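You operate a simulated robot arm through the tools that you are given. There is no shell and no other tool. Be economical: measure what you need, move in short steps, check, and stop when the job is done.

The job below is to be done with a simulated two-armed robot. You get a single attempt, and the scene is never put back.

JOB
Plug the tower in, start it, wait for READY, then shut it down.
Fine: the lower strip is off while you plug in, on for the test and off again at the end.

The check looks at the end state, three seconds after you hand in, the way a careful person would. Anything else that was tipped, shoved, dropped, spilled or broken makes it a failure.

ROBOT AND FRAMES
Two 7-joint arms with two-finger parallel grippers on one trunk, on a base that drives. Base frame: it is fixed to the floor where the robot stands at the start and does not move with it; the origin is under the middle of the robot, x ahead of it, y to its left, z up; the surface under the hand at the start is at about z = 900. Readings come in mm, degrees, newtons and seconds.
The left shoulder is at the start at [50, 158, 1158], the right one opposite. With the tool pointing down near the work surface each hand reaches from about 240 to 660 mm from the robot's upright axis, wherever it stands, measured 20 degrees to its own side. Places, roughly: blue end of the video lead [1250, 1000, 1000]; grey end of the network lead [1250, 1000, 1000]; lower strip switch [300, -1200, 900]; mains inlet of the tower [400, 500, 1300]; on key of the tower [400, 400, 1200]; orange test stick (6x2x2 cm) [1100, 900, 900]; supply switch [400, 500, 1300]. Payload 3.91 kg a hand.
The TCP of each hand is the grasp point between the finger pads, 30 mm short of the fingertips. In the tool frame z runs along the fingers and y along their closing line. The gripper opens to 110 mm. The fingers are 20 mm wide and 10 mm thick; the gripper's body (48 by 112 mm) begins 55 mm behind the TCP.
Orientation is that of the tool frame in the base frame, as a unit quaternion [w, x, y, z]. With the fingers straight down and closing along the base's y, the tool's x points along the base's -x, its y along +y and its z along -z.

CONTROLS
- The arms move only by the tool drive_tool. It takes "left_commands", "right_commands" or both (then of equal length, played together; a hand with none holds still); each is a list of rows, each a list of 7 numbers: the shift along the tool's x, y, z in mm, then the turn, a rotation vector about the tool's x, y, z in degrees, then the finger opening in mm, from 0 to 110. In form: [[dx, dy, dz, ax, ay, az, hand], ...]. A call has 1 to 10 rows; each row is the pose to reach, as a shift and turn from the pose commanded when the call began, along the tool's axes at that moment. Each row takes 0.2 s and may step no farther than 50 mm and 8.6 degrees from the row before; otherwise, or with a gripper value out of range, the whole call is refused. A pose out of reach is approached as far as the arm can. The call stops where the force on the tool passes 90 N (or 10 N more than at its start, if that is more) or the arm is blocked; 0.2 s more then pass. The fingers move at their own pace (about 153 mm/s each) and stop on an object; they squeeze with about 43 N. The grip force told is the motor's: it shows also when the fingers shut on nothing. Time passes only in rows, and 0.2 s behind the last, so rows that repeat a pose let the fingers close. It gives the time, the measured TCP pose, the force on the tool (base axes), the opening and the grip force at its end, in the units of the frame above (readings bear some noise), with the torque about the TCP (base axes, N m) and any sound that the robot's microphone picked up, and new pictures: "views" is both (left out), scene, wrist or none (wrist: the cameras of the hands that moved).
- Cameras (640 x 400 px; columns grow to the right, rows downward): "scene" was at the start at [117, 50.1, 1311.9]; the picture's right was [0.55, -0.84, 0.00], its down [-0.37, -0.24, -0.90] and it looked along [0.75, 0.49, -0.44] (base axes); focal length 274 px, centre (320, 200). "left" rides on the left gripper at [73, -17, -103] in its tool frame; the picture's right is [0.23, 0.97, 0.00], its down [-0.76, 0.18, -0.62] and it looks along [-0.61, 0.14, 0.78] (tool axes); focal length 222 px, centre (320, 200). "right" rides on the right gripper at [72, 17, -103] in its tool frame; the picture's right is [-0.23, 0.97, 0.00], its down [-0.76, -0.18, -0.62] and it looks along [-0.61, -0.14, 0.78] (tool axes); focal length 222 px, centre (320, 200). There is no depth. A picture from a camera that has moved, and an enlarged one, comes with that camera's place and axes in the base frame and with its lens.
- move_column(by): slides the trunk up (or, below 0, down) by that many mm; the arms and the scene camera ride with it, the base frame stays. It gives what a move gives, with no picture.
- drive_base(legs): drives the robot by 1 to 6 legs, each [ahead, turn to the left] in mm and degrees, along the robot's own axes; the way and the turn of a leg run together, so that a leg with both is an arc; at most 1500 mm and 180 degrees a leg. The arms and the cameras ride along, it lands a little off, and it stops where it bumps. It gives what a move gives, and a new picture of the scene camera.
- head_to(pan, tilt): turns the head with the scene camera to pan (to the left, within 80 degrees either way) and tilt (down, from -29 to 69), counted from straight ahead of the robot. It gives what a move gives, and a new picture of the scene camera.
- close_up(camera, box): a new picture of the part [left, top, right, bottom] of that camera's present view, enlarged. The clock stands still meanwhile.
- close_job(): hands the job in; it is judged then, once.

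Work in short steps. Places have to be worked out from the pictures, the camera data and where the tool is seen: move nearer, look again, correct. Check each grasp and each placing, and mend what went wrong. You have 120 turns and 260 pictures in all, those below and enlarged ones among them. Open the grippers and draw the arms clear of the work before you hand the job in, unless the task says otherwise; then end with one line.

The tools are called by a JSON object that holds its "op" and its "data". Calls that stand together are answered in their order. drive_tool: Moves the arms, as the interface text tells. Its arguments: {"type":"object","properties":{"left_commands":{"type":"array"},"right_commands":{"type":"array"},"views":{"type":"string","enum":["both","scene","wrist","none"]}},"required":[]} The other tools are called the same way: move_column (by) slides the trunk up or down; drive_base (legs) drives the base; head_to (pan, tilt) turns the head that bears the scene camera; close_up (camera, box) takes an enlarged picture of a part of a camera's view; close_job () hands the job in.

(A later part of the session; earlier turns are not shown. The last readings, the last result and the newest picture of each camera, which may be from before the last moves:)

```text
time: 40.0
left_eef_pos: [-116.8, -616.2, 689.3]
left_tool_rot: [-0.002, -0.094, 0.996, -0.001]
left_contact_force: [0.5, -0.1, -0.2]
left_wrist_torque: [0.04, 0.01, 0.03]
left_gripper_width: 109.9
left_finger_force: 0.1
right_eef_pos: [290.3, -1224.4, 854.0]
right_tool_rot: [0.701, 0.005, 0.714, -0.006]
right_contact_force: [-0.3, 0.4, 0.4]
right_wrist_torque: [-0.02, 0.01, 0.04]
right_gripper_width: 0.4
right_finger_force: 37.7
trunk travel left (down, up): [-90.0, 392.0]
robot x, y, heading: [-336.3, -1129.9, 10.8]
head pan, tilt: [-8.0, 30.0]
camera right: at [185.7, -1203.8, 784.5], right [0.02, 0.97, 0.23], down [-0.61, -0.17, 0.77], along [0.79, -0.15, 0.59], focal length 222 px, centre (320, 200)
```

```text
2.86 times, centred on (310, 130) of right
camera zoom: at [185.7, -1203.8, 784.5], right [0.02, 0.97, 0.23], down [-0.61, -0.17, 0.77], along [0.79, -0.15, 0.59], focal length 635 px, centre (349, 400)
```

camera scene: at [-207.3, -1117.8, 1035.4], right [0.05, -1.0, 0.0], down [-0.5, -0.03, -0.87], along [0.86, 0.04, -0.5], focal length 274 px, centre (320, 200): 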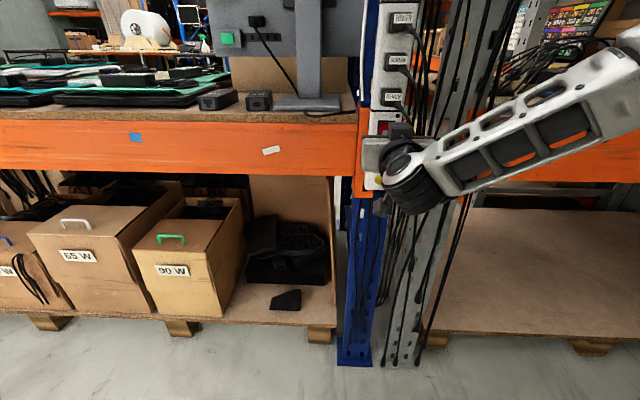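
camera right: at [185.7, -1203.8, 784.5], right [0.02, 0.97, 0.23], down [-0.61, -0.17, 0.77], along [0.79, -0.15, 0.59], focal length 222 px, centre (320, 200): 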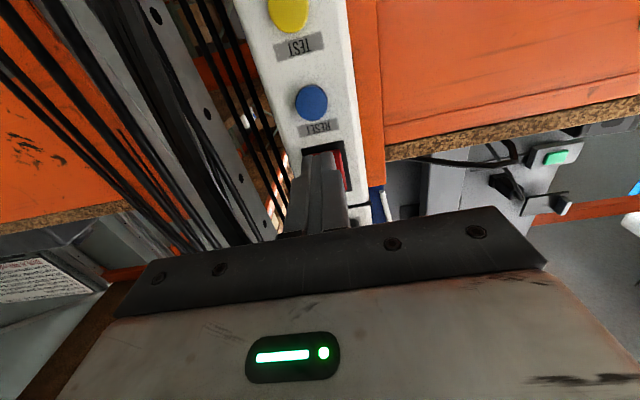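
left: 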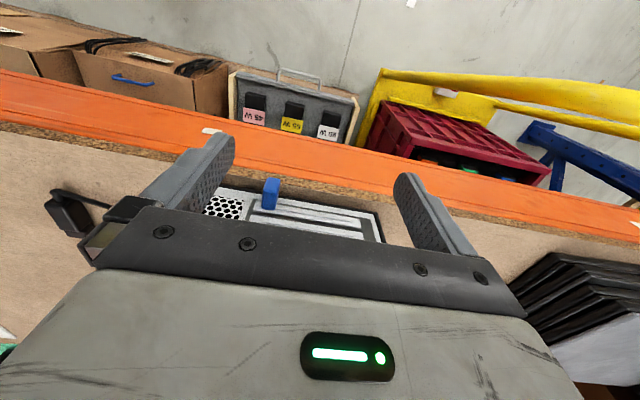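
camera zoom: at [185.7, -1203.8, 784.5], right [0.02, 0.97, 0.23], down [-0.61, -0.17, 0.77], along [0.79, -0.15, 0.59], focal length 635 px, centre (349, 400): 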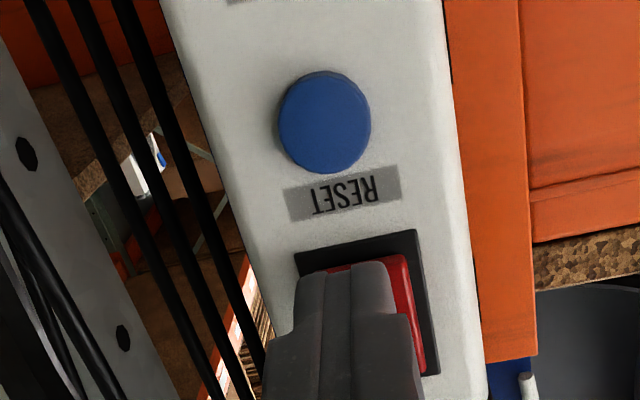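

{"op": "drive_tool", "data": {"right_commands": [[-5, 3, 5, 0, 0, 0, 0], [-5, 3, 10, 0, 0, 0, 0], [-5, 3, 15, 0, 0, 0, 0], [-5, 3, 20, 0, 0, 0, 0], [-5, 3, 24, 0, 0, 0, 0]], "views": "wrist"}}

{"op": "close_up", "data": {"camera": "right", "box": [240, 60, 380, 200]}}

```text
time: 41.2
left_eef_pos: [-119.7, -615.9, 690.7]
left_tool_rot: [0.0, -0.094, 0.996, 0.0]
left_contact_force: [0.1, 0.3, 0.7]
left_wrist_torque: [-0.03, 0.01, 0.0]
left_gripper_width: 109.9
left_finger_force: 0.1
right_eef_pos: [308.8, -1220.7, 857.5]
right_tool_rot: [0.701, 0.003, 0.714, -0.004]
right_contact_force: [-45.4, -7.8, -4.7]
right_wrist_torque: [0.09, -0.27, -0.22]
right_gripper_width: 0.2
right_finger_force: 38.2
trunk travel left (down, up): [-90.0, 392.0]
robot x, y, heading: [-338.3, -1132.6, 11.1]
head pan, tilt: [-8.0, 30.0]
camera right: at [205.2, -1201.3, 789.0], right [0.02, 0.97, 0.23], down [-0.61, -0.17, 0.77], along [0.79, -0.15, 0.59], focal length 222 px, centre (320, 200)
```

right: 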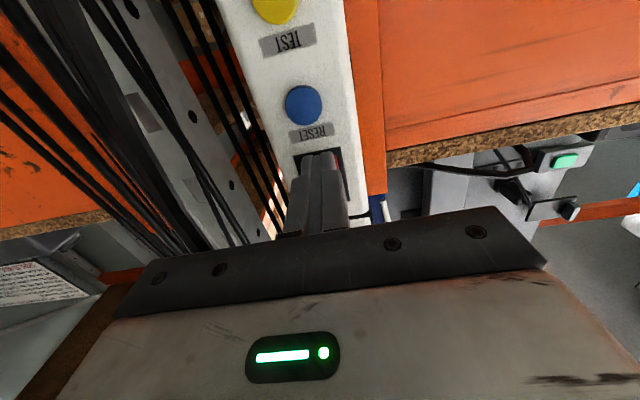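

```text
2.86 times, centred on (310, 130) of right
camera zoom: at [205.2, -1201.3, 789.0], right [0.02, 0.97, 0.23], down [-0.61, -0.17, 0.77], along [0.79, -0.15, 0.59], focal length 635 px, centre (349, 400)
```

zoom: 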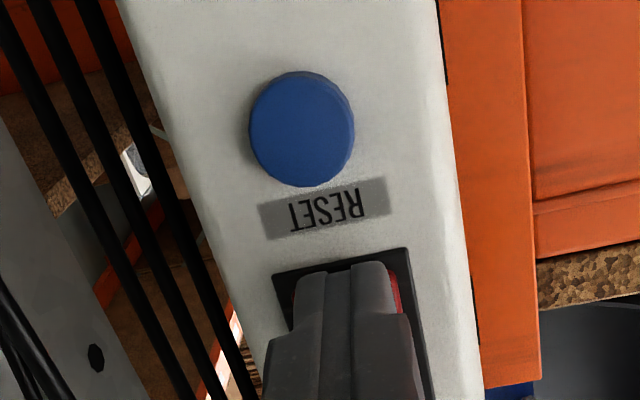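

{"op": "drive_tool", "data": {"right_commands": [[0, 0, -25, 0, 0, 0, 0], [30, 30, -45, 0, 0, 0, 0], [60, 60, -60, 0, 0, 0, 0], [60, 60, -60, 0, 0, 0, 0]], "views": "wrist"}}

{"op": "close_up", "data": {"camera": "right", "box": [200, 60, 340, 200]}}

{"op": "close_up", "data": {"camera": "scene", "box": [340, 70, 440, 220]}}

```text
time: 42.2
left_eef_pos: [-117.5, -616.4, 689.3]
left_tool_rot: [-0.001, -0.095, 0.996, -0.002]
left_contact_force: [0.0, -0.1, 0.5]
left_wrist_torque: [0.0, 0.0, 0.01]
left_gripper_width: 109.9
left_finger_force: 0.0
right_eef_pos: [253.5, -1159.6, 797.4]
right_tool_rot: [0.701, 0.005, 0.713, -0.006]
right_contact_force: [0.2, 0.2, 0.0]
right_wrist_torque: [0.0, 0.02, -0.01]
right_gripper_width: 0.2
right_finger_force: 37.6
trunk travel left (down, up): [-90.0, 392.0]
robot x, y, heading: [-338.1, -1125.8, 10.9]
head pan, tilt: [-8.0, 30.0]
camera right: at [149.7, -1140.2, 728.4], right [0.02, 0.97, 0.23], down [-0.61, -0.17, 0.77], along [0.79, -0.15, 0.59], focal length 222 px, centre (320, 200)
```

right: 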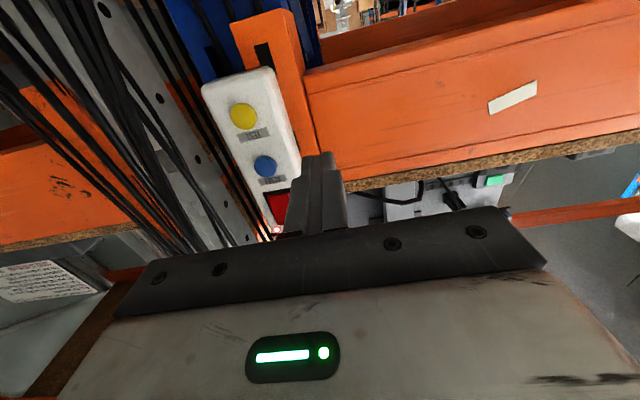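

```text
2.86 times, centred on (270, 130) of right
camera zoom: at [149.7, -1140.2, 728.4], right [0.02, 0.97, 0.23], down [-0.61, -0.17, 0.77], along [0.79, -0.15, 0.59], focal length 635 px, centre (463, 400)
```

zoom: 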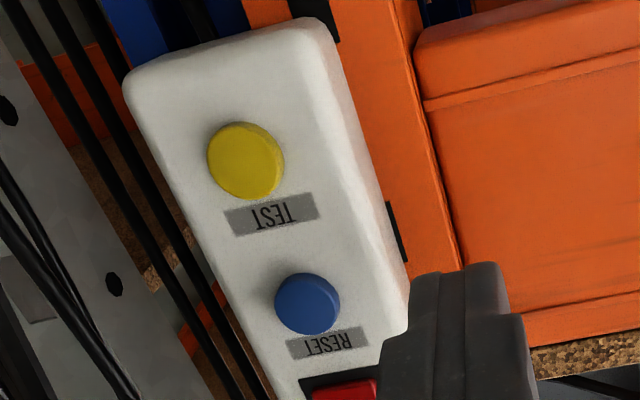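

```text
2.67 times, centred on (390, 145) of scene
camera zoom: at [-207.3, -1117.8, 995.4], right [0.05, -1.0, 0.0], down [-0.5, -0.03, -0.87], along [0.86, 0.04, -0.5], focal length 730 px, centre (133, 347)
```

zoom: 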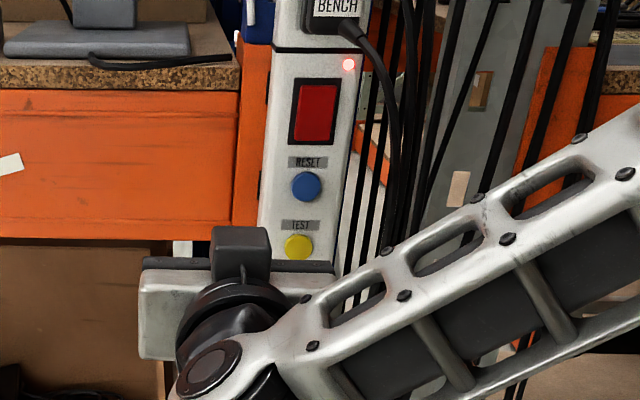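

The lamp is lit red now: the strip is ON, and it was off (dark) before. Lower half = on. Now switch it off again via the upper half, before plugging.

{"op": "drive_tool", "data": {"right_commands": [[-30, -25, 0, 0, 0, 0, 0], [-60, -50, 10, 0, 0, 0, 0], [-82, -60, 30, 0, 0, 0, 0], [-82, -60, 40, 0, 0, 0, 0], [-82, -60, 46, 0, 0, 0, 0], [-82, -60, 52, 0, 0, 0, 0], [-82, -60, 57, 0, 0, 0, 0], [-82, -60, 61, 0, 0, 0, 0]], "views": "none"}}

{"op": "drive_tool", "data": {"right_commands": [[0, 0, -30, 0, 0, 0, 0], [30, 0, -70, 0, 0, 0, 0], [60, 40, -90, 0, 0, 0, 0], [60, 40, -90, 0, 0, 0, 0]], "views": "scene"}}

{"op": "close_up", "data": {"camera": "scene", "box": [340, 70, 440, 220]}}

```text
time: 44.0
left_eef_pos: [-122.7, -617.0, 690.9]
left_tool_rot: [0.002, -0.095, 0.996, 0.0]
left_contact_force: [-0.5, 0.6, 0.7]
left_wrist_torque: [-0.02, -0.02, 0.03]
left_gripper_width: 109.9
left_finger_force: 0.1
right_eef_pos: [308.4, -1218.7, 881.0]
right_tool_rot: [0.7, 0.003, 0.714, -0.004]
right_contact_force: [-72.7, -16.0, -3.6]
right_wrist_torque: [0.15, 0.55, -0.31]
right_gripper_width: 0.0
right_finger_force: 38.0
trunk travel left (down, up): [-90.0, 392.0]
robot x, y, heading: [-336.5, -1126.0, 11.1]
head pan, tilt: [-8.0, 30.0]
```

```text
refused: row 3 steps farther than a row can; nothing moved
```

```text
2.67 times, centred on (390, 145) of scene
camera zoom: at [-213.0, -1119.4, 996.2], right [0.05, -1.0, 0.0], down [-0.49, -0.02, -0.87], along [0.87, 0.04, -0.49], focal length 730 px, centre (133, 347)
```

zoom: 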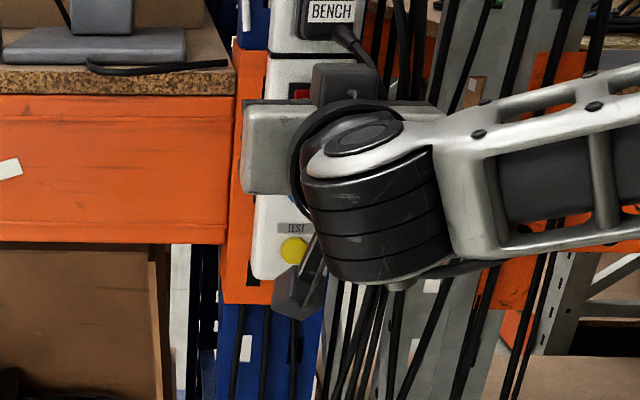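

{"op": "drive_tool", "data": {"right_commands": [[0, 0, -30, 0, 0, 0, 0], [25, 0, -65, 0, 0, 0, 0], [50, 20, -90, 0, 0, 0, 0], [80, 40, -100, 0, 0, 0, 0], [80, 40, -100, 0, 0, 0, 0]], "views": "none"}}

{"op": "close_up", "data": {"camera": "scene", "box": [340, 70, 440, 220]}}

```text
time: 45.2
left_eef_pos: [-118.2, -615.6, 688.9]
left_tool_rot: [-0.002, -0.094, 0.996, -0.001]
left_contact_force: [-0.4, -0.7, -0.2]
left_wrist_torque: [-0.03, -0.02, -0.01]
left_gripper_width: 109.8
left_finger_force: 0.1
right_eef_pos: [214.9, -1176.9, 800.9]
right_tool_rot: [0.701, 0.005, 0.713, -0.005]
right_contact_force: [0.3, -0.1, -0.2]
right_wrist_torque: [-0.02, -0.01, -0.03]
right_gripper_width: 0.1
right_finger_force: 37.7
trunk travel left (down, up): [-90.0, 392.0]
robot x, y, heading: [-336.7, -1130.3, 10.8]
head pan, tilt: [-8.0, 30.0]
```

```text
2.67 times, centred on (390, 145) of scene
camera zoom: at [-207.3, -1117.8, 995.4], right [0.05, -1.0, 0.0], down [-0.5, -0.03, -0.87], along [0.86, 0.04, -0.5], focal length 730 px, centre (133, 347)
```

zoom: 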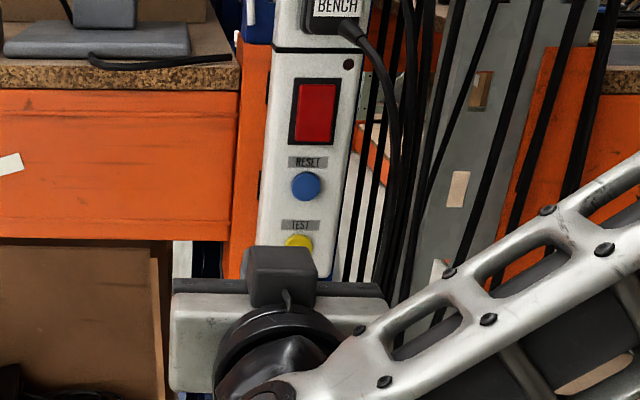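

The lamp is dark: lower strip OFF again, and I know its recipe. I'll raise the trunk back and drive back toward the tower, stopping a bit short.

{"op": "move_column", "data": {"by": 310}}

{"op": "drive_base", "data": {"legs": [[-130, 0], [0, 79], [1110, 0], [0, -90]]}}

{"op": "head_to", "data": {"pan": 33, "tilt": 20}}

```text
time: 48.3
left_eef_pos: [-118.1, -616.8, 999.5]
left_tool_rot: [-0.002, -0.094, 0.996, -0.001]
left_contact_force: [-0.4, 0.0, 0.4]
left_wrist_torque: [0.06, 0.02, 0.01]
left_gripper_width: 110.2
left_finger_force: 0.0
right_eef_pos: [214.8, -1177.1, 1110.9]
right_tool_rot: [0.701, 0.004, 0.714, -0.005]
right_contact_force: [-0.5, 0.1, 0.3]
right_wrist_torque: [0.02, 0.01, -0.03]
right_gripper_width: 0.0
right_finger_force: 37.5
trunk travel left (down, up): [-400.0, 82.0]
robot x, y, heading: [-334.8, -1126.1, 10.9]
head pan, tilt: [-8.0, 30.0]
```

```text
time: 62.1
left_eef_pos: [-128.7, 433.4, 999.1]
left_tool_rot: [-0.002, 0.006, 1.0, 0.0]
left_contact_force: [-0.4, 0.7, 1.7]
left_wrist_torque: [0.01, 0.0, -0.02]
left_gripper_width: 110.2
left_finger_force: 0.0
right_eef_pos: [86.8, -182.5, 1110.7]
right_tool_rot: [0.696, 0.076, 0.71, -0.076]
right_contact_force: [0.2, -0.4, -0.2]
right_wrist_torque: [0.0, -0.01, -0.04]
right_gripper_width: 0.1
right_finger_force: 38.2
trunk travel left (down, up): [-400.0, 82.0]
robot x, y, heading: [-444.1, -22.8, -0.4]
head pan, tilt: [-8.0, 30.0]
camera scene: at [-316.0, -41.3, 1305.4], right [-0.15, -0.99, 0.0], down [-0.49, 0.07, -0.87], along [0.86, -0.13, -0.5], focal length 274 px, centre (320, 200)
```

scene: 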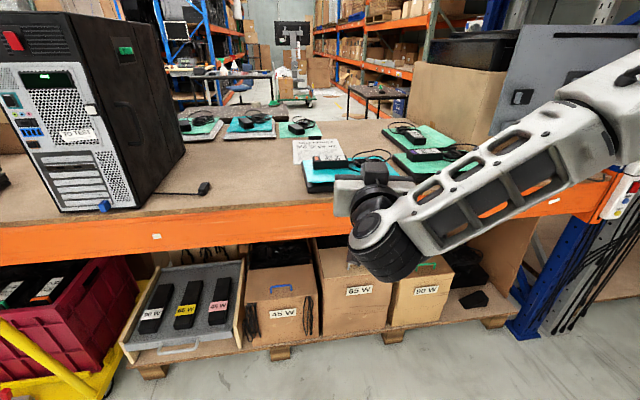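

```text
time: 63.2
left_eef_pos: [-129.4, 433.1, 1000.1]
left_tool_rot: [-0.002, 0.005, 1.0, -0.001]
left_contact_force: [0.4, 0.7, 0.5]
left_wrist_torque: [0.0, -0.02, -0.01]
left_gripper_width: 110.0
left_finger_force: 0.1
right_eef_pos: [86.3, -184.2, 1110.8]
right_tool_rot: [0.696, 0.075, 0.71, -0.075]
right_contact_force: [-0.4, 0.6, -0.6]
right_wrist_torque: [-0.03, 0.0, 0.0]
right_gripper_width: 0.0
right_finger_force: 37.5
trunk travel left (down, up): [-400.0, 82.0]
robot x, y, heading: [-444.7, -29.1, -0.4]
head pan, tilt: [33.0, 20.0]
camera scene: at [-326.8, 22.1, 1321.5], right [0.54, -0.84, 0.0], down [-0.29, -0.18, -0.94], along [0.79, 0.5, -0.34], focal length 274 px, centre (320, 200)
```

scene: 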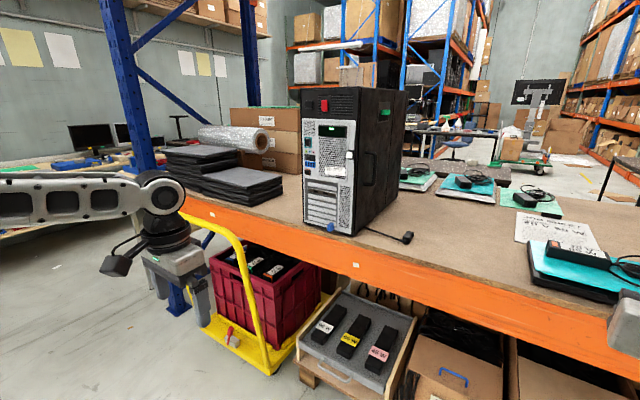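

{"op": "close_up", "data": {"camera": "scene", "box": [295, 85, 375, 165]}}

{"op": "close_up", "data": {"camera": "scene", "box": [295, 130, 425, 250]}}

```text
5.00 times, centred on (335, 125) of scene
camera zoom: at [-326.8, 22.1, 1321.5], right [0.54, -0.84, 0.0], down [-0.29, -0.18, -0.94], along [0.79, 0.5, -0.34], focal length 1368 px, centre (245, 575)
```

zoom: 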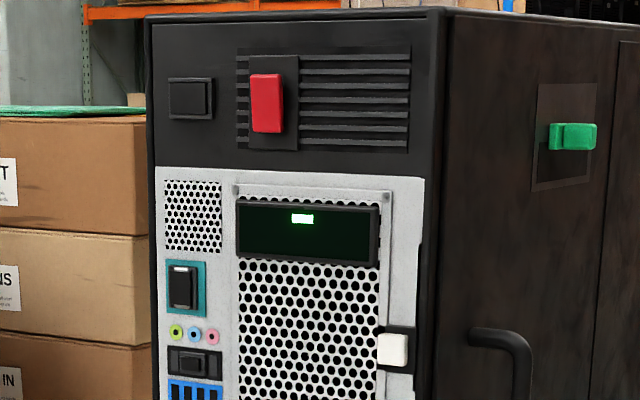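

```text
3.33 times, centred on (360, 190) of scene
camera zoom: at [-326.8, 22.1, 1321.5], right [0.54, -0.84, 0.0], down [-0.29, -0.18, -0.94], along [0.79, 0.5, -0.34], focal length 912 px, centre (187, 233)
```

zoom: 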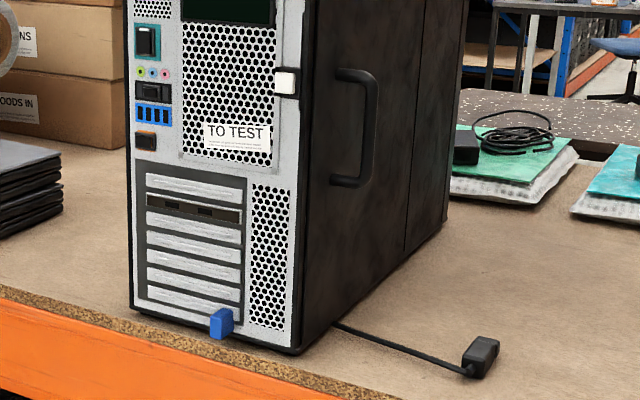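

The white button on the rear's right edge looks like the on key, the red rocker the supply switch, the black square left of it the inlet. I'll drive nearer and look closely.

{"op": "drive_base", "data": {"legs": [[380, 0]]}}

{"op": "head_to", "data": {"pan": 45, "tilt": 8}}

{"op": "close_up", "data": {"camera": "scene", "box": [240, 110, 420, 230]}}

```text
time: 65.6
left_eef_pos: [250.9, 431.5, 999.7]
left_tool_rot: [-0.001, 0.004, 1.0, 0.0]
left_contact_force: [-0.3, -0.2, 0.4]
left_wrist_torque: [-0.01, 0.03, -0.02]
left_gripper_width: 109.7
left_finger_force: 0.1
right_eef_pos: [468.0, -185.4, 1111.6]
right_tool_rot: [0.697, 0.075, 0.71, -0.075]
right_contact_force: [0.0, -0.7, 0.0]
right_wrist_torque: [0.01, 0.0, 0.02]
right_gripper_width: 0.0
right_finger_force: 37.8
trunk travel left (down, up): [-400.0, 82.0]
robot x, y, heading: [-60.7, -33.0, -0.5]
head pan, tilt: [33.0, 20.0]
camera scene: at [54.3, 19.0, 1321.4], right [0.54, -0.84, 0.0], down [-0.29, -0.18, -0.94], along [0.79, 0.51, -0.34], focal length 274 px, centre (320, 200)
```

scene: 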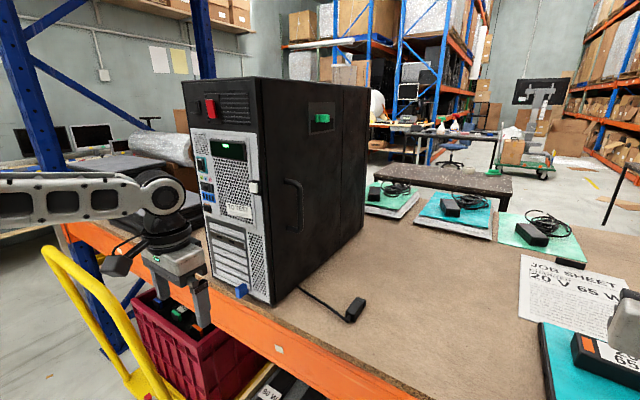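

```text
time: 66.3
left_eef_pos: [251.8, 430.5, 1000.9]
left_tool_rot: [-0.001, 0.004, 1.0, -0.001]
left_contact_force: [-0.2, -0.8, 0.3]
left_wrist_torque: [-0.03, 0.03, 0.03]
left_gripper_width: 109.9
left_finger_force: 0.0
right_eef_pos: [467.3, -184.8, 1111.8]
right_tool_rot: [0.696, 0.074, 0.71, -0.074]
right_contact_force: [0.2, 0.1, -0.5]
right_wrist_torque: [0.04, -0.01, 0.01]
right_gripper_width: 0.0
right_finger_force: 37.0
trunk travel left (down, up): [-400.0, 82.0]
robot x, y, heading: [-65.6, -29.0, -0.9]
head pan, tilt: [45.0, 8.0]
camera scene: at [41.4, 33.8, 1341.0], right [0.7, -0.71, 0.0], down [-0.1, -0.1, -0.99], along [0.71, 0.69, -0.14], focal length 274 px, centre (320, 200)
```

scene: 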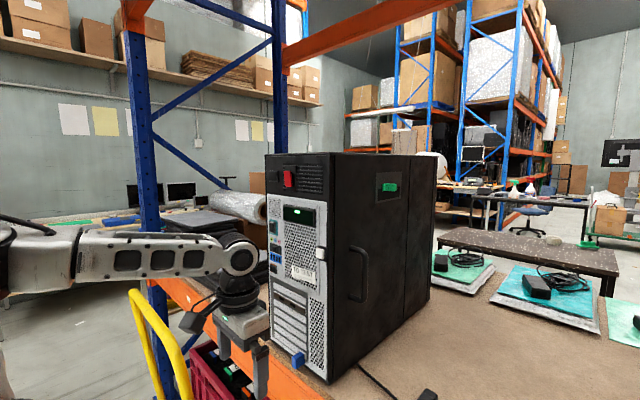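

```text
3.33 times, centred on (330, 170) of scene
camera zoom: at [41.4, 33.8, 1341.0], right [0.7, -0.71, 0.0], down [-0.1, -0.1, -0.99], along [0.71, 0.69, -0.14], focal length 912 px, centre (287, 300)
```

zoom: 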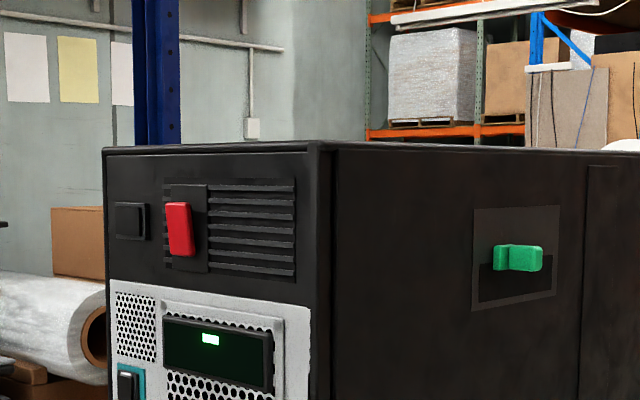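

The lead's plug lies near (478, 205, 915). I'll move the left hand over beside the tower to view the plug with the wrist camera.

{"op": "drive_tool", "data": {"left_commands": [[0, -45, -10, 0, 0, 0, 110], [0, -90, -20, 0, 0, 0, 110], [0, -135, -30, 0, 0, 0, 110], [0, -180, -30, 0, 0, 0, 110], [0, -220, -30, 0, 0, 0, 110], [-45, -220, -30, 0, 0, 0, 110], [-90, -220, -30, 0, 0, 0, 110], [-135, -220, -30, 0, 0, 0, 110], [-135, -220, -30, 0, 0, 0, 110]], "views": "wrist"}}

{"op": "close_up", "data": {"camera": "left", "box": [220, 60, 420, 200]}}

```text
time: 68.3
left_eef_pos: [381.0, 208.1, 1027.5]
left_tool_rot: [-0.001, 0.005, 1.0, -0.001]
left_contact_force: [0.5, 0.3, 0.1]
left_wrist_torque: [0.0, 0.02, -0.05]
left_gripper_width: 110.0
left_finger_force: 0.0
right_eef_pos: [467.6, -185.6, 1111.3]
right_tool_rot: [0.697, 0.075, 0.709, -0.075]
right_contact_force: [-1.1, 1.0, 0.8]
right_wrist_torque: [0.01, 0.0, 0.02]
right_gripper_width: 0.0
right_finger_force: 37.3
trunk travel left (down, up): [-400.0, 82.0]
robot x, y, heading: [-64.0, -31.7, -0.6]
head pan, tilt: [45.0, 8.0]
camera left: at [309.7, 192.4, 1129.9], right [-0.22, 0.98, 0.0], down [0.76, 0.17, 0.62], along [0.61, 0.14, -0.78], focal length 222 px, centre (320, 200)
```

left: 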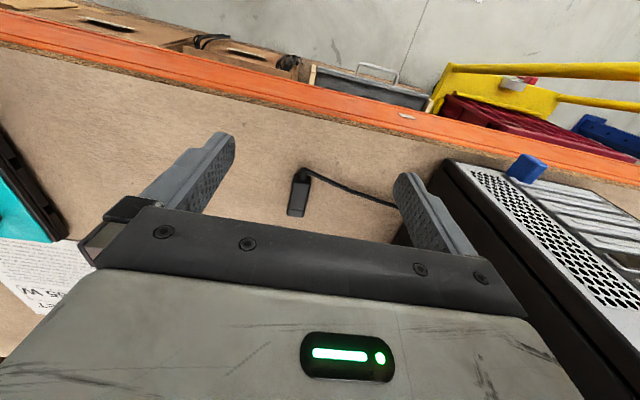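

```text
2.86 times, centred on (320, 130) of left
camera zoom: at [309.7, 192.4, 1129.9], right [-0.22, 0.98, 0.0], down [0.76, 0.17, 0.62], along [0.61, 0.14, -0.78], focal length 635 px, centre (320, 400)
```

zoom: 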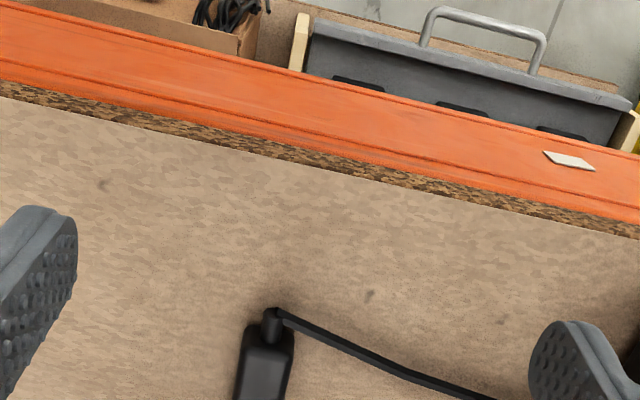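

The plug lies with its mouth toward +x, cable at the back, centre ≈(480, 204), yaw ≈6°. I'll hover above it with a narrower opening and check.

{"op": "drive_tool", "data": {"left_commands": [[-35, -3, 10, 0, 0, -3, 80], [-70, -4, 25, 0, 0, -6, 54], [-99, -5, 40, 0, 0, -6, 54], [-99, -5, 40, 0, 0, -6, 54]], "views": "wrist"}}

{"op": "close_up", "data": {"camera": "left", "box": [220, 60, 420, 240]}}

{"op": "head_to", "data": {"pan": 20, "tilt": 40}}

```text
time: 69.3
left_eef_pos: [483.1, 205.0, 989.0]
left_tool_rot: [-0.002, -0.048, 0.999, -0.001]
left_contact_force: [0.0, 0.2, 0.0]
left_wrist_torque: [0.05, -0.03, 0.05]
left_gripper_width: 53.9
left_finger_force: 0.1
right_eef_pos: [467.2, -186.7, 1112.4]
right_tool_rot: [0.696, 0.074, 0.71, -0.074]
right_contact_force: [0.3, -1.0, 0.5]
right_wrist_torque: [0.01, -0.02, 0.0]
right_gripper_width: 0.2
right_finger_force: 37.7
trunk travel left (down, up): [-400.0, 82.0]
robot x, y, heading: [-63.4, -28.6, -0.6]
head pan, tilt: [45.0, 8.0]
camera left: at [412.9, 181.4, 1091.5], right [-0.32, 0.95, 0.0], down [0.74, 0.25, 0.62], along [0.59, 0.2, -0.78], focal length 222 px, centre (320, 200)
```

left: 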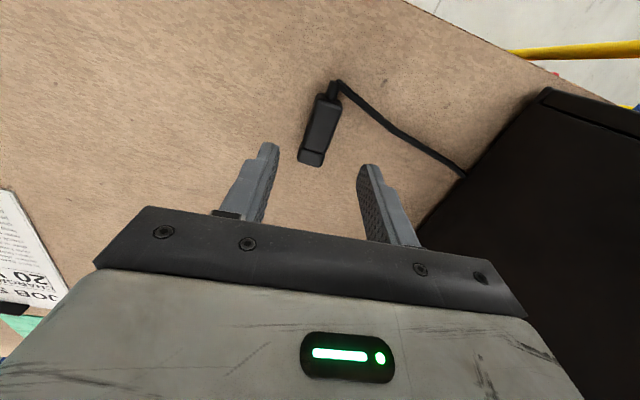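

```text
2.22 times, centred on (320, 150) of left
camera zoom: at [412.9, 181.4, 1091.5], right [-0.32, 0.95, 0.0], down [0.74, 0.25, 0.62], along [0.59, 0.2, -0.78], focal length 494 px, centre (320, 311)
```

zoom: 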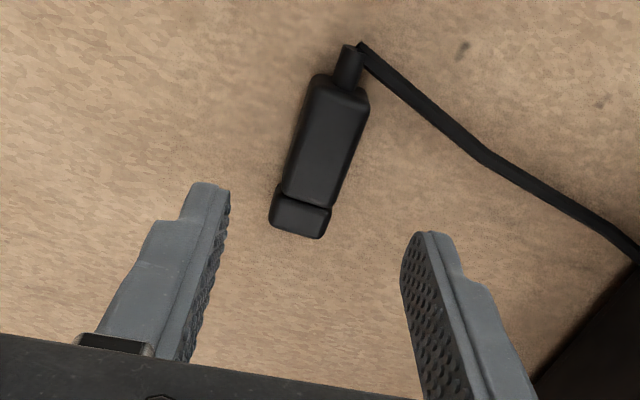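

```text
time: 70.3
left_eef_pos: [482.7, 204.1, 989.8]
left_tool_rot: [-0.002, -0.048, 0.999, 0.0]
left_contact_force: [0.0, -0.1, 0.2]
left_wrist_torque: [-0.01, 0.0, -0.04]
left_gripper_width: 53.9
left_finger_force: 0.0
right_eef_pos: [467.9, -185.8, 1110.6]
right_tool_rot: [0.696, 0.074, 0.71, -0.074]
right_contact_force: [0.2, 0.4, -0.4]
right_wrist_torque: [0.02, -0.01, -0.03]
right_gripper_width: 0.2
right_finger_force: 38.2
trunk travel left (down, up): [-400.0, 82.0]
robot x, y, heading: [-63.8, -34.5, -0.5]
head pan, tilt: [20.0, 40.0]
camera scene: at [55.5, -2.6, 1290.2], right [0.33, -0.94, 0.0], down [-0.61, -0.21, -0.77], along [0.72, 0.26, -0.64], focal length 274 px, centre (320, 200)
```

scene: 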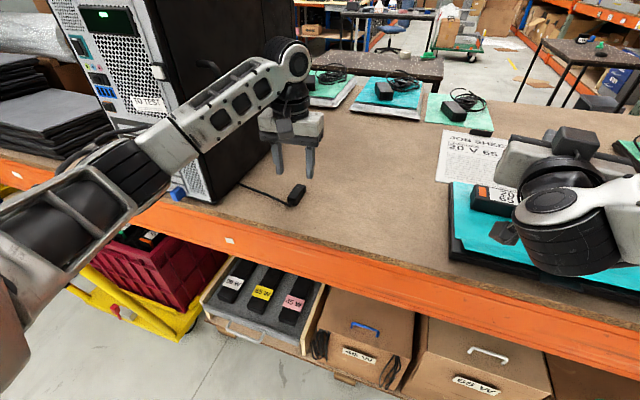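

Plug spans x≈450–504 at y≈202. I'll lower to fingertips just above the bench around x≈472, then close.

{"op": "drive_tool", "data": {"left_commands": [[5, -1, 20, 0, 0, 1, 48], [11, -1.5, 40, 0, 0, 2, 48], [11, -1.5, 52, 0, 0, 2, 48], [11, -1.5, 55, 0, 0, 2, 48], [11, -1.5, 55, 0, 0, 2, 48]], "views": "wrist"}}

{"op": "close_up", "data": {"camera": "left", "box": [220, 60, 420, 240]}}

```text
time: 71.5
left_eef_pos: [471.8, 200.3, 933.7]
left_tool_rot: [-0.001, -0.03, 1.0, 0.0]
left_contact_force: [0.2, 0.2, 0.3]
left_wrist_torque: [0.02, 0.01, -0.01]
left_gripper_width: 48.1
left_finger_force: 0.1
right_eef_pos: [467.2, -185.7, 1112.1]
right_tool_rot: [0.697, 0.076, 0.709, -0.076]
right_contact_force: [-0.4, 0.1, 0.2]
right_wrist_torque: [0.0, -0.01, -0.02]
right_gripper_width: 0.2
right_finger_force: 37.9
trunk travel left (down, up): [-400.0, 82.0]
robot x, y, heading: [-64.5, -31.3, -0.5]
head pan, tilt: [20.0, 40.0]
camera left: at [401.5, 180.6, 1036.1], right [-0.29, 0.96, 0.0], down [0.75, 0.22, 0.62], along [0.59, 0.18, -0.78], focal length 222 px, centre (320, 200)
```

left: 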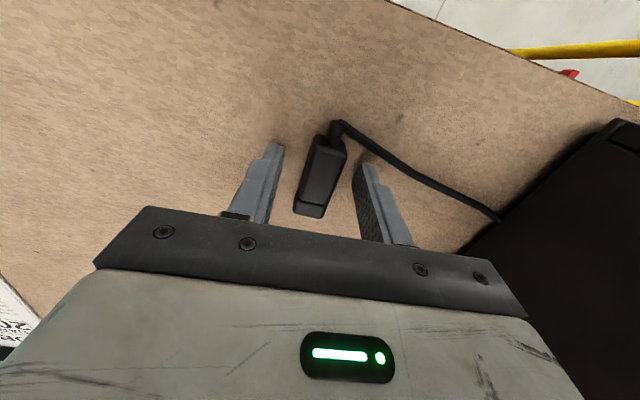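

```text
2.22 times, centred on (320, 150) of left
camera zoom: at [401.5, 180.6, 1036.1], right [-0.29, 0.96, 0.0], down [0.75, 0.22, 0.62], along [0.59, 0.18, -0.78], focal length 494 px, centre (320, 311)
```

zoom: 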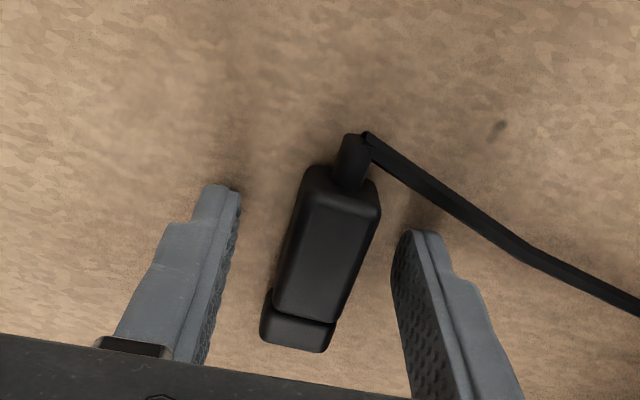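

Fingers straddle the plug. Close and then lift slightly.

{"op": "drive_tool", "data": {"left_commands": [[0, 0, 0, 0, 0, 0, 20], [0, 0, 0, 0, 0, 0, 0], [0, 0, 0, 0, 0, 0, 0], [0, 0, 0, 0, 0, 0, 0]], "views": "none"}}

{"op": "drive_tool", "data": {"left_commands": [[0, 0, -30, 0, 0, 0, 0], [0, 0, -70, 0, 0, 0, 0], [0, 0, -100, 0, 0, 0, 0], [0, 0, -100, 0, 0, 0, 0]], "views": "both"}}

{"op": "close_up", "data": {"camera": "left", "box": [220, 60, 420, 240]}}

{"op": "close_up", "data": {"camera": "scene", "box": [220, 90, 340, 210]}}

```text
time: 72.5
left_eef_pos: [472.2, 201.0, 933.1]
left_tool_rot: [-0.002, -0.031, 1.0, 0.0]
left_contact_force: [0.1, -0.3, 0.5]
left_wrist_torque: [0.05, -0.01, -0.02]
left_gripper_width: 20.7
left_finger_force: 43.3
right_eef_pos: [467.2, -186.0, 1111.4]
right_tool_rot: [0.696, 0.075, 0.71, -0.075]
right_contact_force: [-0.8, -0.5, 0.6]
right_wrist_torque: [-0.02, -0.04, -0.01]
right_gripper_width: 0.1
right_finger_force: 37.6
trunk travel left (down, up): [-400.0, 82.0]
robot x, y, heading: [-64.9, -27.7, -0.6]
head pan, tilt: [20.0, 40.0]
```

```text
time: 73.5
left_eef_pos: [471.8, 200.2, 1035.8]
left_tool_rot: [-0.001, -0.03, 1.0, -0.001]
left_contact_force: [-0.3, -0.8, -0.1]
left_wrist_torque: [-0.01, 0.02, -0.02]
left_gripper_width: 0.1
left_finger_force: 37.9
right_eef_pos: [468.0, -184.5, 1111.1]
right_tool_rot: [0.697, 0.075, 0.709, -0.075]
right_contact_force: [0.0, 0.3, -0.9]
right_wrist_torque: [0.0, -0.03, -0.02]
right_gripper_width: 0.1
right_finger_force: 37.4
trunk travel left (down, up): [-400.0, 82.0]
robot x, y, heading: [-67.5, -33.2, -0.5]
head pan, tilt: [20.0, 40.0]
camera scene: at [55.5, -2.6, 1290.1], right [0.33, -0.94, 0.0], down [-0.61, -0.21, -0.77], along [0.72, 0.26, -0.64], focal length 274 px, centre (320, 200)
camera left: at [401.2, 180.2, 1138.1], right [-0.29, 0.96, 0.0], down [0.75, 0.23, 0.62], along [0.59, 0.18, -0.78], focal length 222 px, centre (320, 200)
```

scene: 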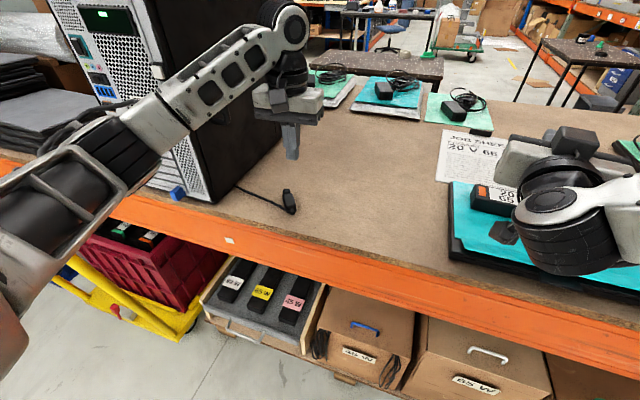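
left: 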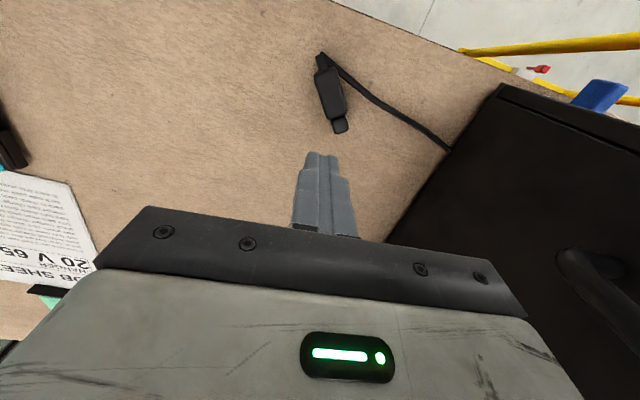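

```text
2.22 times, centred on (320, 150) of left
camera zoom: at [401.2, 180.2, 1138.1], right [-0.29, 0.96, 0.0], down [0.75, 0.23, 0.62], along [0.59, 0.18, -0.78], focal length 494 px, centre (320, 311)
```

zoom: 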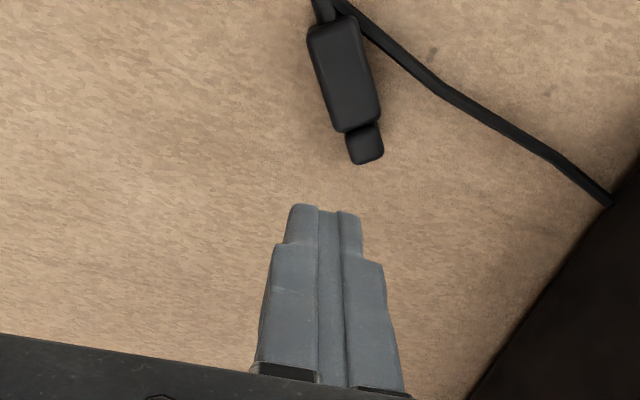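

```text
3.33 times, centred on (280, 150) of scene
camera zoom: at [55.5, -2.6, 1290.1], right [0.33, -0.94, 0.0], down [-0.61, -0.21, -0.77], along [0.72, 0.26, -0.64], focal length 912 px, centre (453, 367)
```

zoom: 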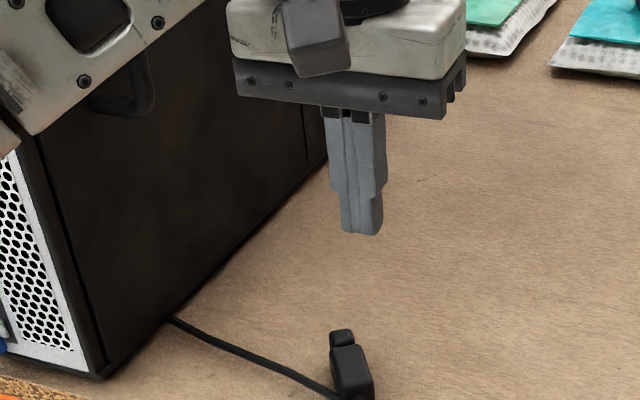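

The plug slipped out and now lies turned and rolled. I'll look closely at it before regrasping deeper.

{"op": "close_up", "data": {"camera": "scene", "box": [265, 175, 315, 225]}}

{"op": "close_up", "data": {"camera": "left", "box": [290, 40, 370, 150]}}

```text
8.00 times, centred on (290, 200) of scene
camera zoom: at [55.5, -2.6, 1290.1], right [0.33, -0.94, 0.0], down [-0.61, -0.21, -0.77], along [0.72, 0.26, -0.64], focal length 2189 px, centre (560, 200)
```

zoom: 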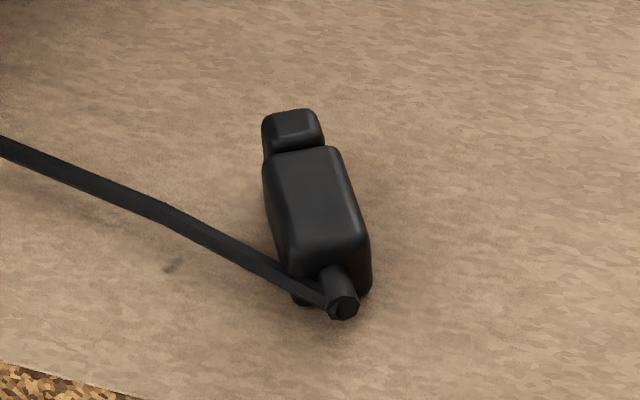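

```text
3.64 times, centred on (330, 95) of left
camera zoom: at [401.2, 180.2, 1138.1], right [-0.29, 0.96, 0.0], down [0.75, 0.23, 0.62], along [0.59, 0.18, -0.78], focal length 808 px, centre (284, 582)
```

zoom: 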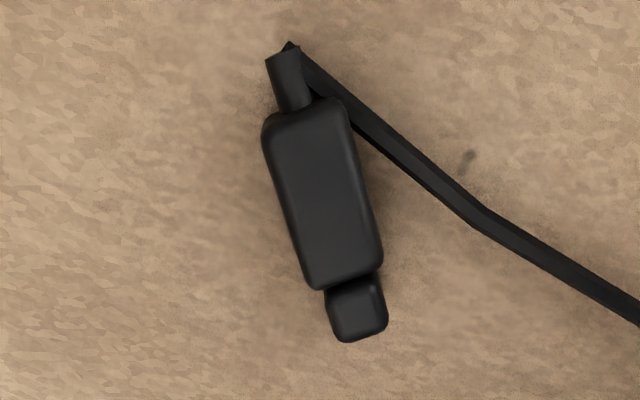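

The plug rolled 90°. I need the inlet's orientation to know how to grip; let me zoom in strongly on the inlet.

{"op": "head_to", "data": {"pan": 50, "tilt": 3}}

{"op": "close_up", "data": {"camera": "scene", "box": [280, 160, 360, 240]}}

```text
time: 74.5
left_eef_pos: [472.0, 202.0, 1035.6]
left_tool_rot: [-0.002, -0.031, 1.0, 0.0]
left_contact_force: [-0.1, 0.5, -0.9]
left_wrist_torque: [0.02, 0.0, 0.0]
left_gripper_width: 0.0
left_finger_force: 37.5
right_eef_pos: [468.6, -186.3, 1110.9]
right_tool_rot: [0.696, 0.076, 0.71, -0.076]
right_contact_force: [0.3, -0.7, 0.0]
right_wrist_torque: [0.02, 0.03, -0.01]
right_gripper_width: 0.0
right_finger_force: 38.4
trunk travel left (down, up): [-400.0, 82.0]
robot x, y, heading: [-62.9, -29.8, -0.4]
head pan, tilt: [50.0, 3.0]
camera scene: at [34.6, 38.2, 1349.0], right [0.76, -0.65, 0.0], down [-0.03, -0.04, -1.0], along [0.65, 0.76, -0.05], focal length 274 px, centre (320, 200)
```

scene: 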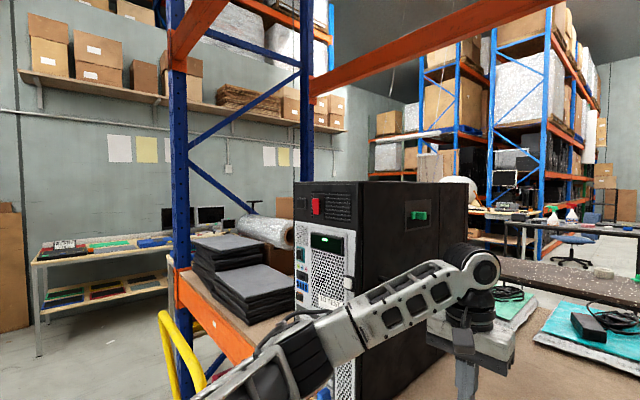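

```text
5.00 times, centred on (320, 200) of scene
camera zoom: at [34.6, 38.2, 1349.0], right [0.76, -0.65, 0.0], down [-0.03, -0.04, -1.0], along [0.65, 0.76, -0.05], focal length 1368 px, centre (320, 200)
```

zoom: 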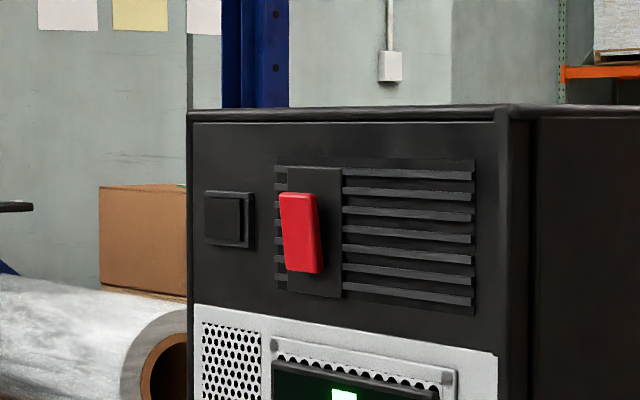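

I need a more frontal view, and a base position nearer the tower anyway: back off, move 280 mm left, and look.

{"op": "drive_base", "data": {"legs": [[-320, 0], [0, 90], [290, 0], [0, -90]]}}

{"op": "head_to", "data": {"pan": 22, "tilt": 3}}

{"op": "close_up", "data": {"camera": "scene", "box": [290, 190, 350, 240]}}

```text
time: 85.8
left_eef_pos: [156.3, 493.6, 1034.3]
left_tool_rot: [-0.002, -0.032, 0.999, 0.0]
left_contact_force: [-0.7, 0.2, -0.4]
left_wrist_torque: [-0.02, -0.03, -0.02]
left_gripper_width: 0.0
left_finger_force: 37.3
right_eef_pos: [156.4, 107.9, 1111.4]
right_tool_rot: [0.697, 0.073, 0.71, -0.073]
right_contact_force: [-0.3, -0.1, 0.4]
right_wrist_torque: [-0.02, 0.0, -0.01]
right_gripper_width: 0.2
right_finger_force: 37.1
trunk travel left (down, up): [-400.0, 82.0]
robot x, y, heading: [-377.8, 257.4, -0.1]
head pan, tilt: [50.0, 3.0]
camera scene: at [-278.9, 329.4, 1349.1], right [0.76, -0.65, 0.0], down [-0.03, -0.04, -1.0], along [0.65, 0.76, -0.05], focal length 274 px, centre (320, 200)
```

scene: 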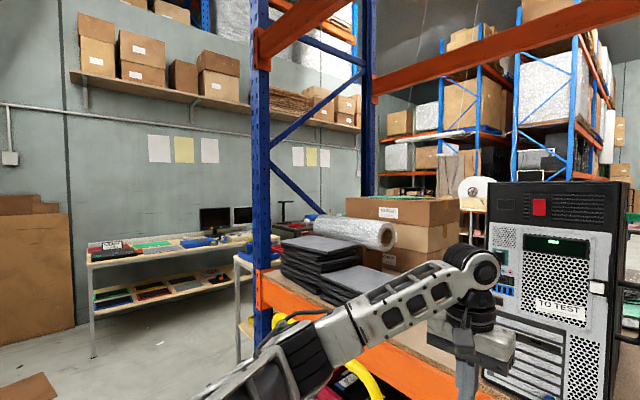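

```text
time: 86.8
left_eef_pos: [157.2, 494.5, 1034.1]
left_tool_rot: [-0.001, -0.032, 0.999, 0.0]
left_contact_force: [1.2, 0.0, 0.0]
left_wrist_torque: [0.01, -0.01, -0.01]
left_gripper_width: 0.0
left_finger_force: 37.3
right_eef_pos: [155.6, 107.2, 1110.5]
right_tool_rot: [0.696, 0.074, 0.71, -0.074]
right_contact_force: [0.7, 0.1, -1.3]
right_wrist_torque: [0.05, 0.04, -0.02]
right_gripper_width: 0.0
right_finger_force: 38.2
trunk travel left (down, up): [-400.0, 82.0]
robot x, y, heading: [-383.1, 259.9, -0.3]
head pan, tilt: [22.0, 3.0]
camera scene: at [-253.2, 293.8, 1349.1], right [0.37, -0.93, 0.0], down [-0.05, -0.02, -1.0], along [0.93, 0.37, -0.05], focal length 274 px, centre (320, 200)
```

scene: 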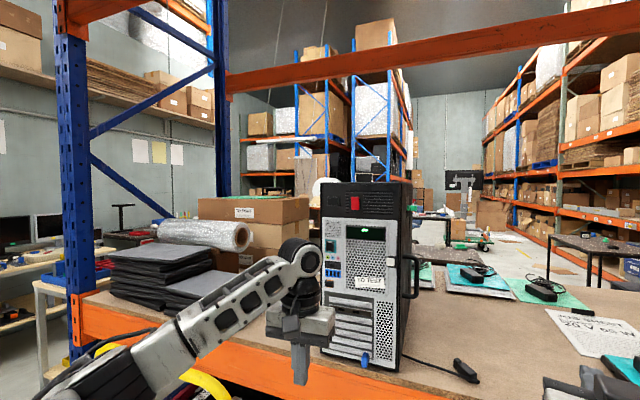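

```text
8.00 times, centred on (320, 215) of scene
camera zoom: at [-253.2, 293.8, 1349.1], right [0.37, -0.93, 0.0], down [-0.05, -0.02, -1.0], along [0.93, 0.37, -0.05], focal length 2189 px, centre (320, 80)
```

zoom: 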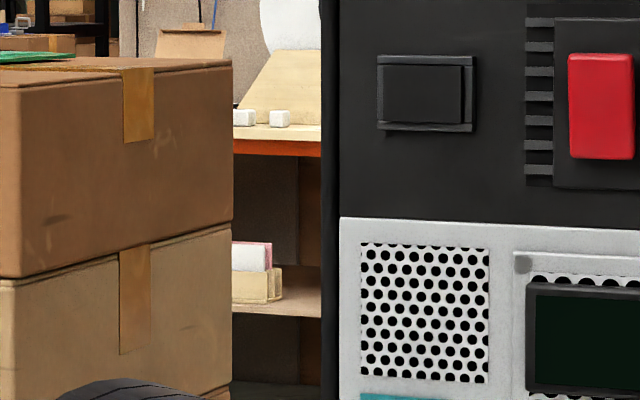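

{"op": "close_up", "data": {"camera": "scene", "box": [323, 194, 347, 209]}}

```text
16.00 times, centred on (335, 202) of scene
camera zoom: at [-253.2, 293.8, 1349.1], right [0.37, -0.93, 0.0], down [-0.05, -0.02, -1.0], along [0.93, 0.37, -0.05], focal length 4377 px, centre (80, 176)
```

zoom: 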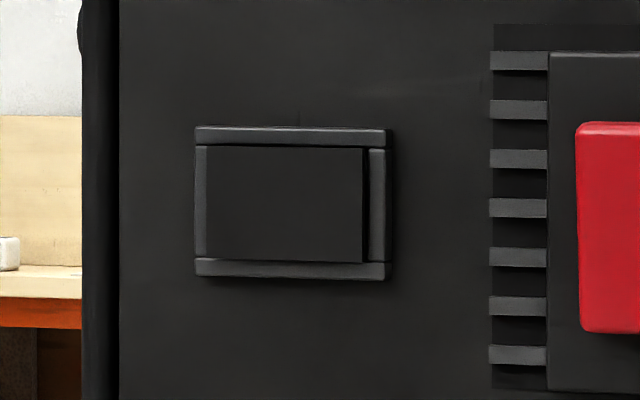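

The inlet is a plain rectangular recess about 27 wide × 18 tall. The plug now lies on edge (nozzle tall side vertical), so I'll grip it as it lies and later roll the hand 90° so the fingers point to the right. First shift both hands right, opening the left one.

{"op": "drive_tool", "data": {"left_commands": [[0, -48, 0, 0, 0, -5, 50], [0, -96, 0, 0, 0, -10, 50], [0, -144, 0, 0, 0, -15, 50], [0, -192, 0, 0, 0, -20, 50], [0, -240, 0, 0, 0, -25, 50], [0, -288, 0, 0, 0, -28, 50], [0, -288, 0, 0, 0, -28, 50]], "right_commands": [[0, -40, 0, 0, 0, 0, 0], [0, -80, 0, 0, 0, 0, 0], [0, -120, 0, 0, 0, 0, 0], [0, -160, 0, 0, 0, 0, 0], [0, -180, 0, 0, 0, 0, 0], [0, -180, 0, 0, 0, 0, 0], [0, -180, 0, 0, 0, 0, 0]], "views": "none"}}

{"op": "close_up", "data": {"camera": "scene", "box": [420, 340, 500, 400]}}

```text
time: 88.4
left_eef_pos: [176.1, 207.8, 1034.2]
left_tool_rot: [-0.002, -0.274, 0.962, 0.0]
left_contact_force: [0.3, 0.1, 1.3]
left_wrist_torque: [0.02, -0.02, 0.0]
left_gripper_width: 50.0
left_finger_force: 0.2
right_eef_pos: [100.7, -65.4, 1214.3]
right_tool_rot: [0.693, 0.073, 0.714, -0.073]
right_contact_force: [-1.0, -0.7, -0.2]
right_wrist_torque: [0.04, -0.02, -0.01]
right_gripper_width: 0.0
right_finger_force: 37.6
right hand out of reach, approached as far as the arm can: row 1, 2, 3, 4, 5, 6, 7
trunk travel left (down, up): [-400.0, 82.0]
robot x, y, heading: [-379.3, 258.1, -0.3]
head pan, tilt: [22.0, 3.0]
```

```text
6.67 times, centred on (460, 370) of scene
camera zoom: at [-253.3, 294.0, 1349.0], right [0.37, -0.93, 0.0], down [-0.05, -0.02, -1.0], along [0.93, 0.37, -0.05], focal length 1824 px, centre (-613, -933)
```

zoom: 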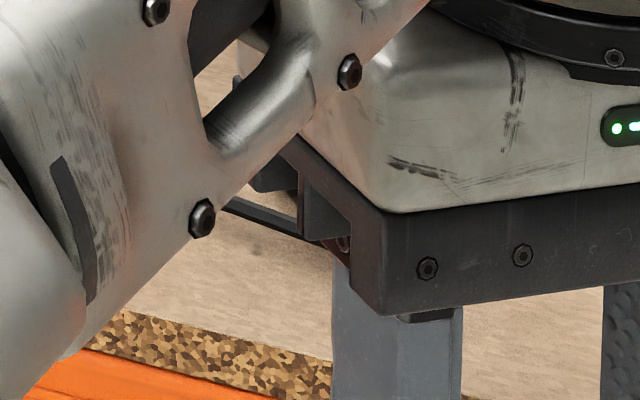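

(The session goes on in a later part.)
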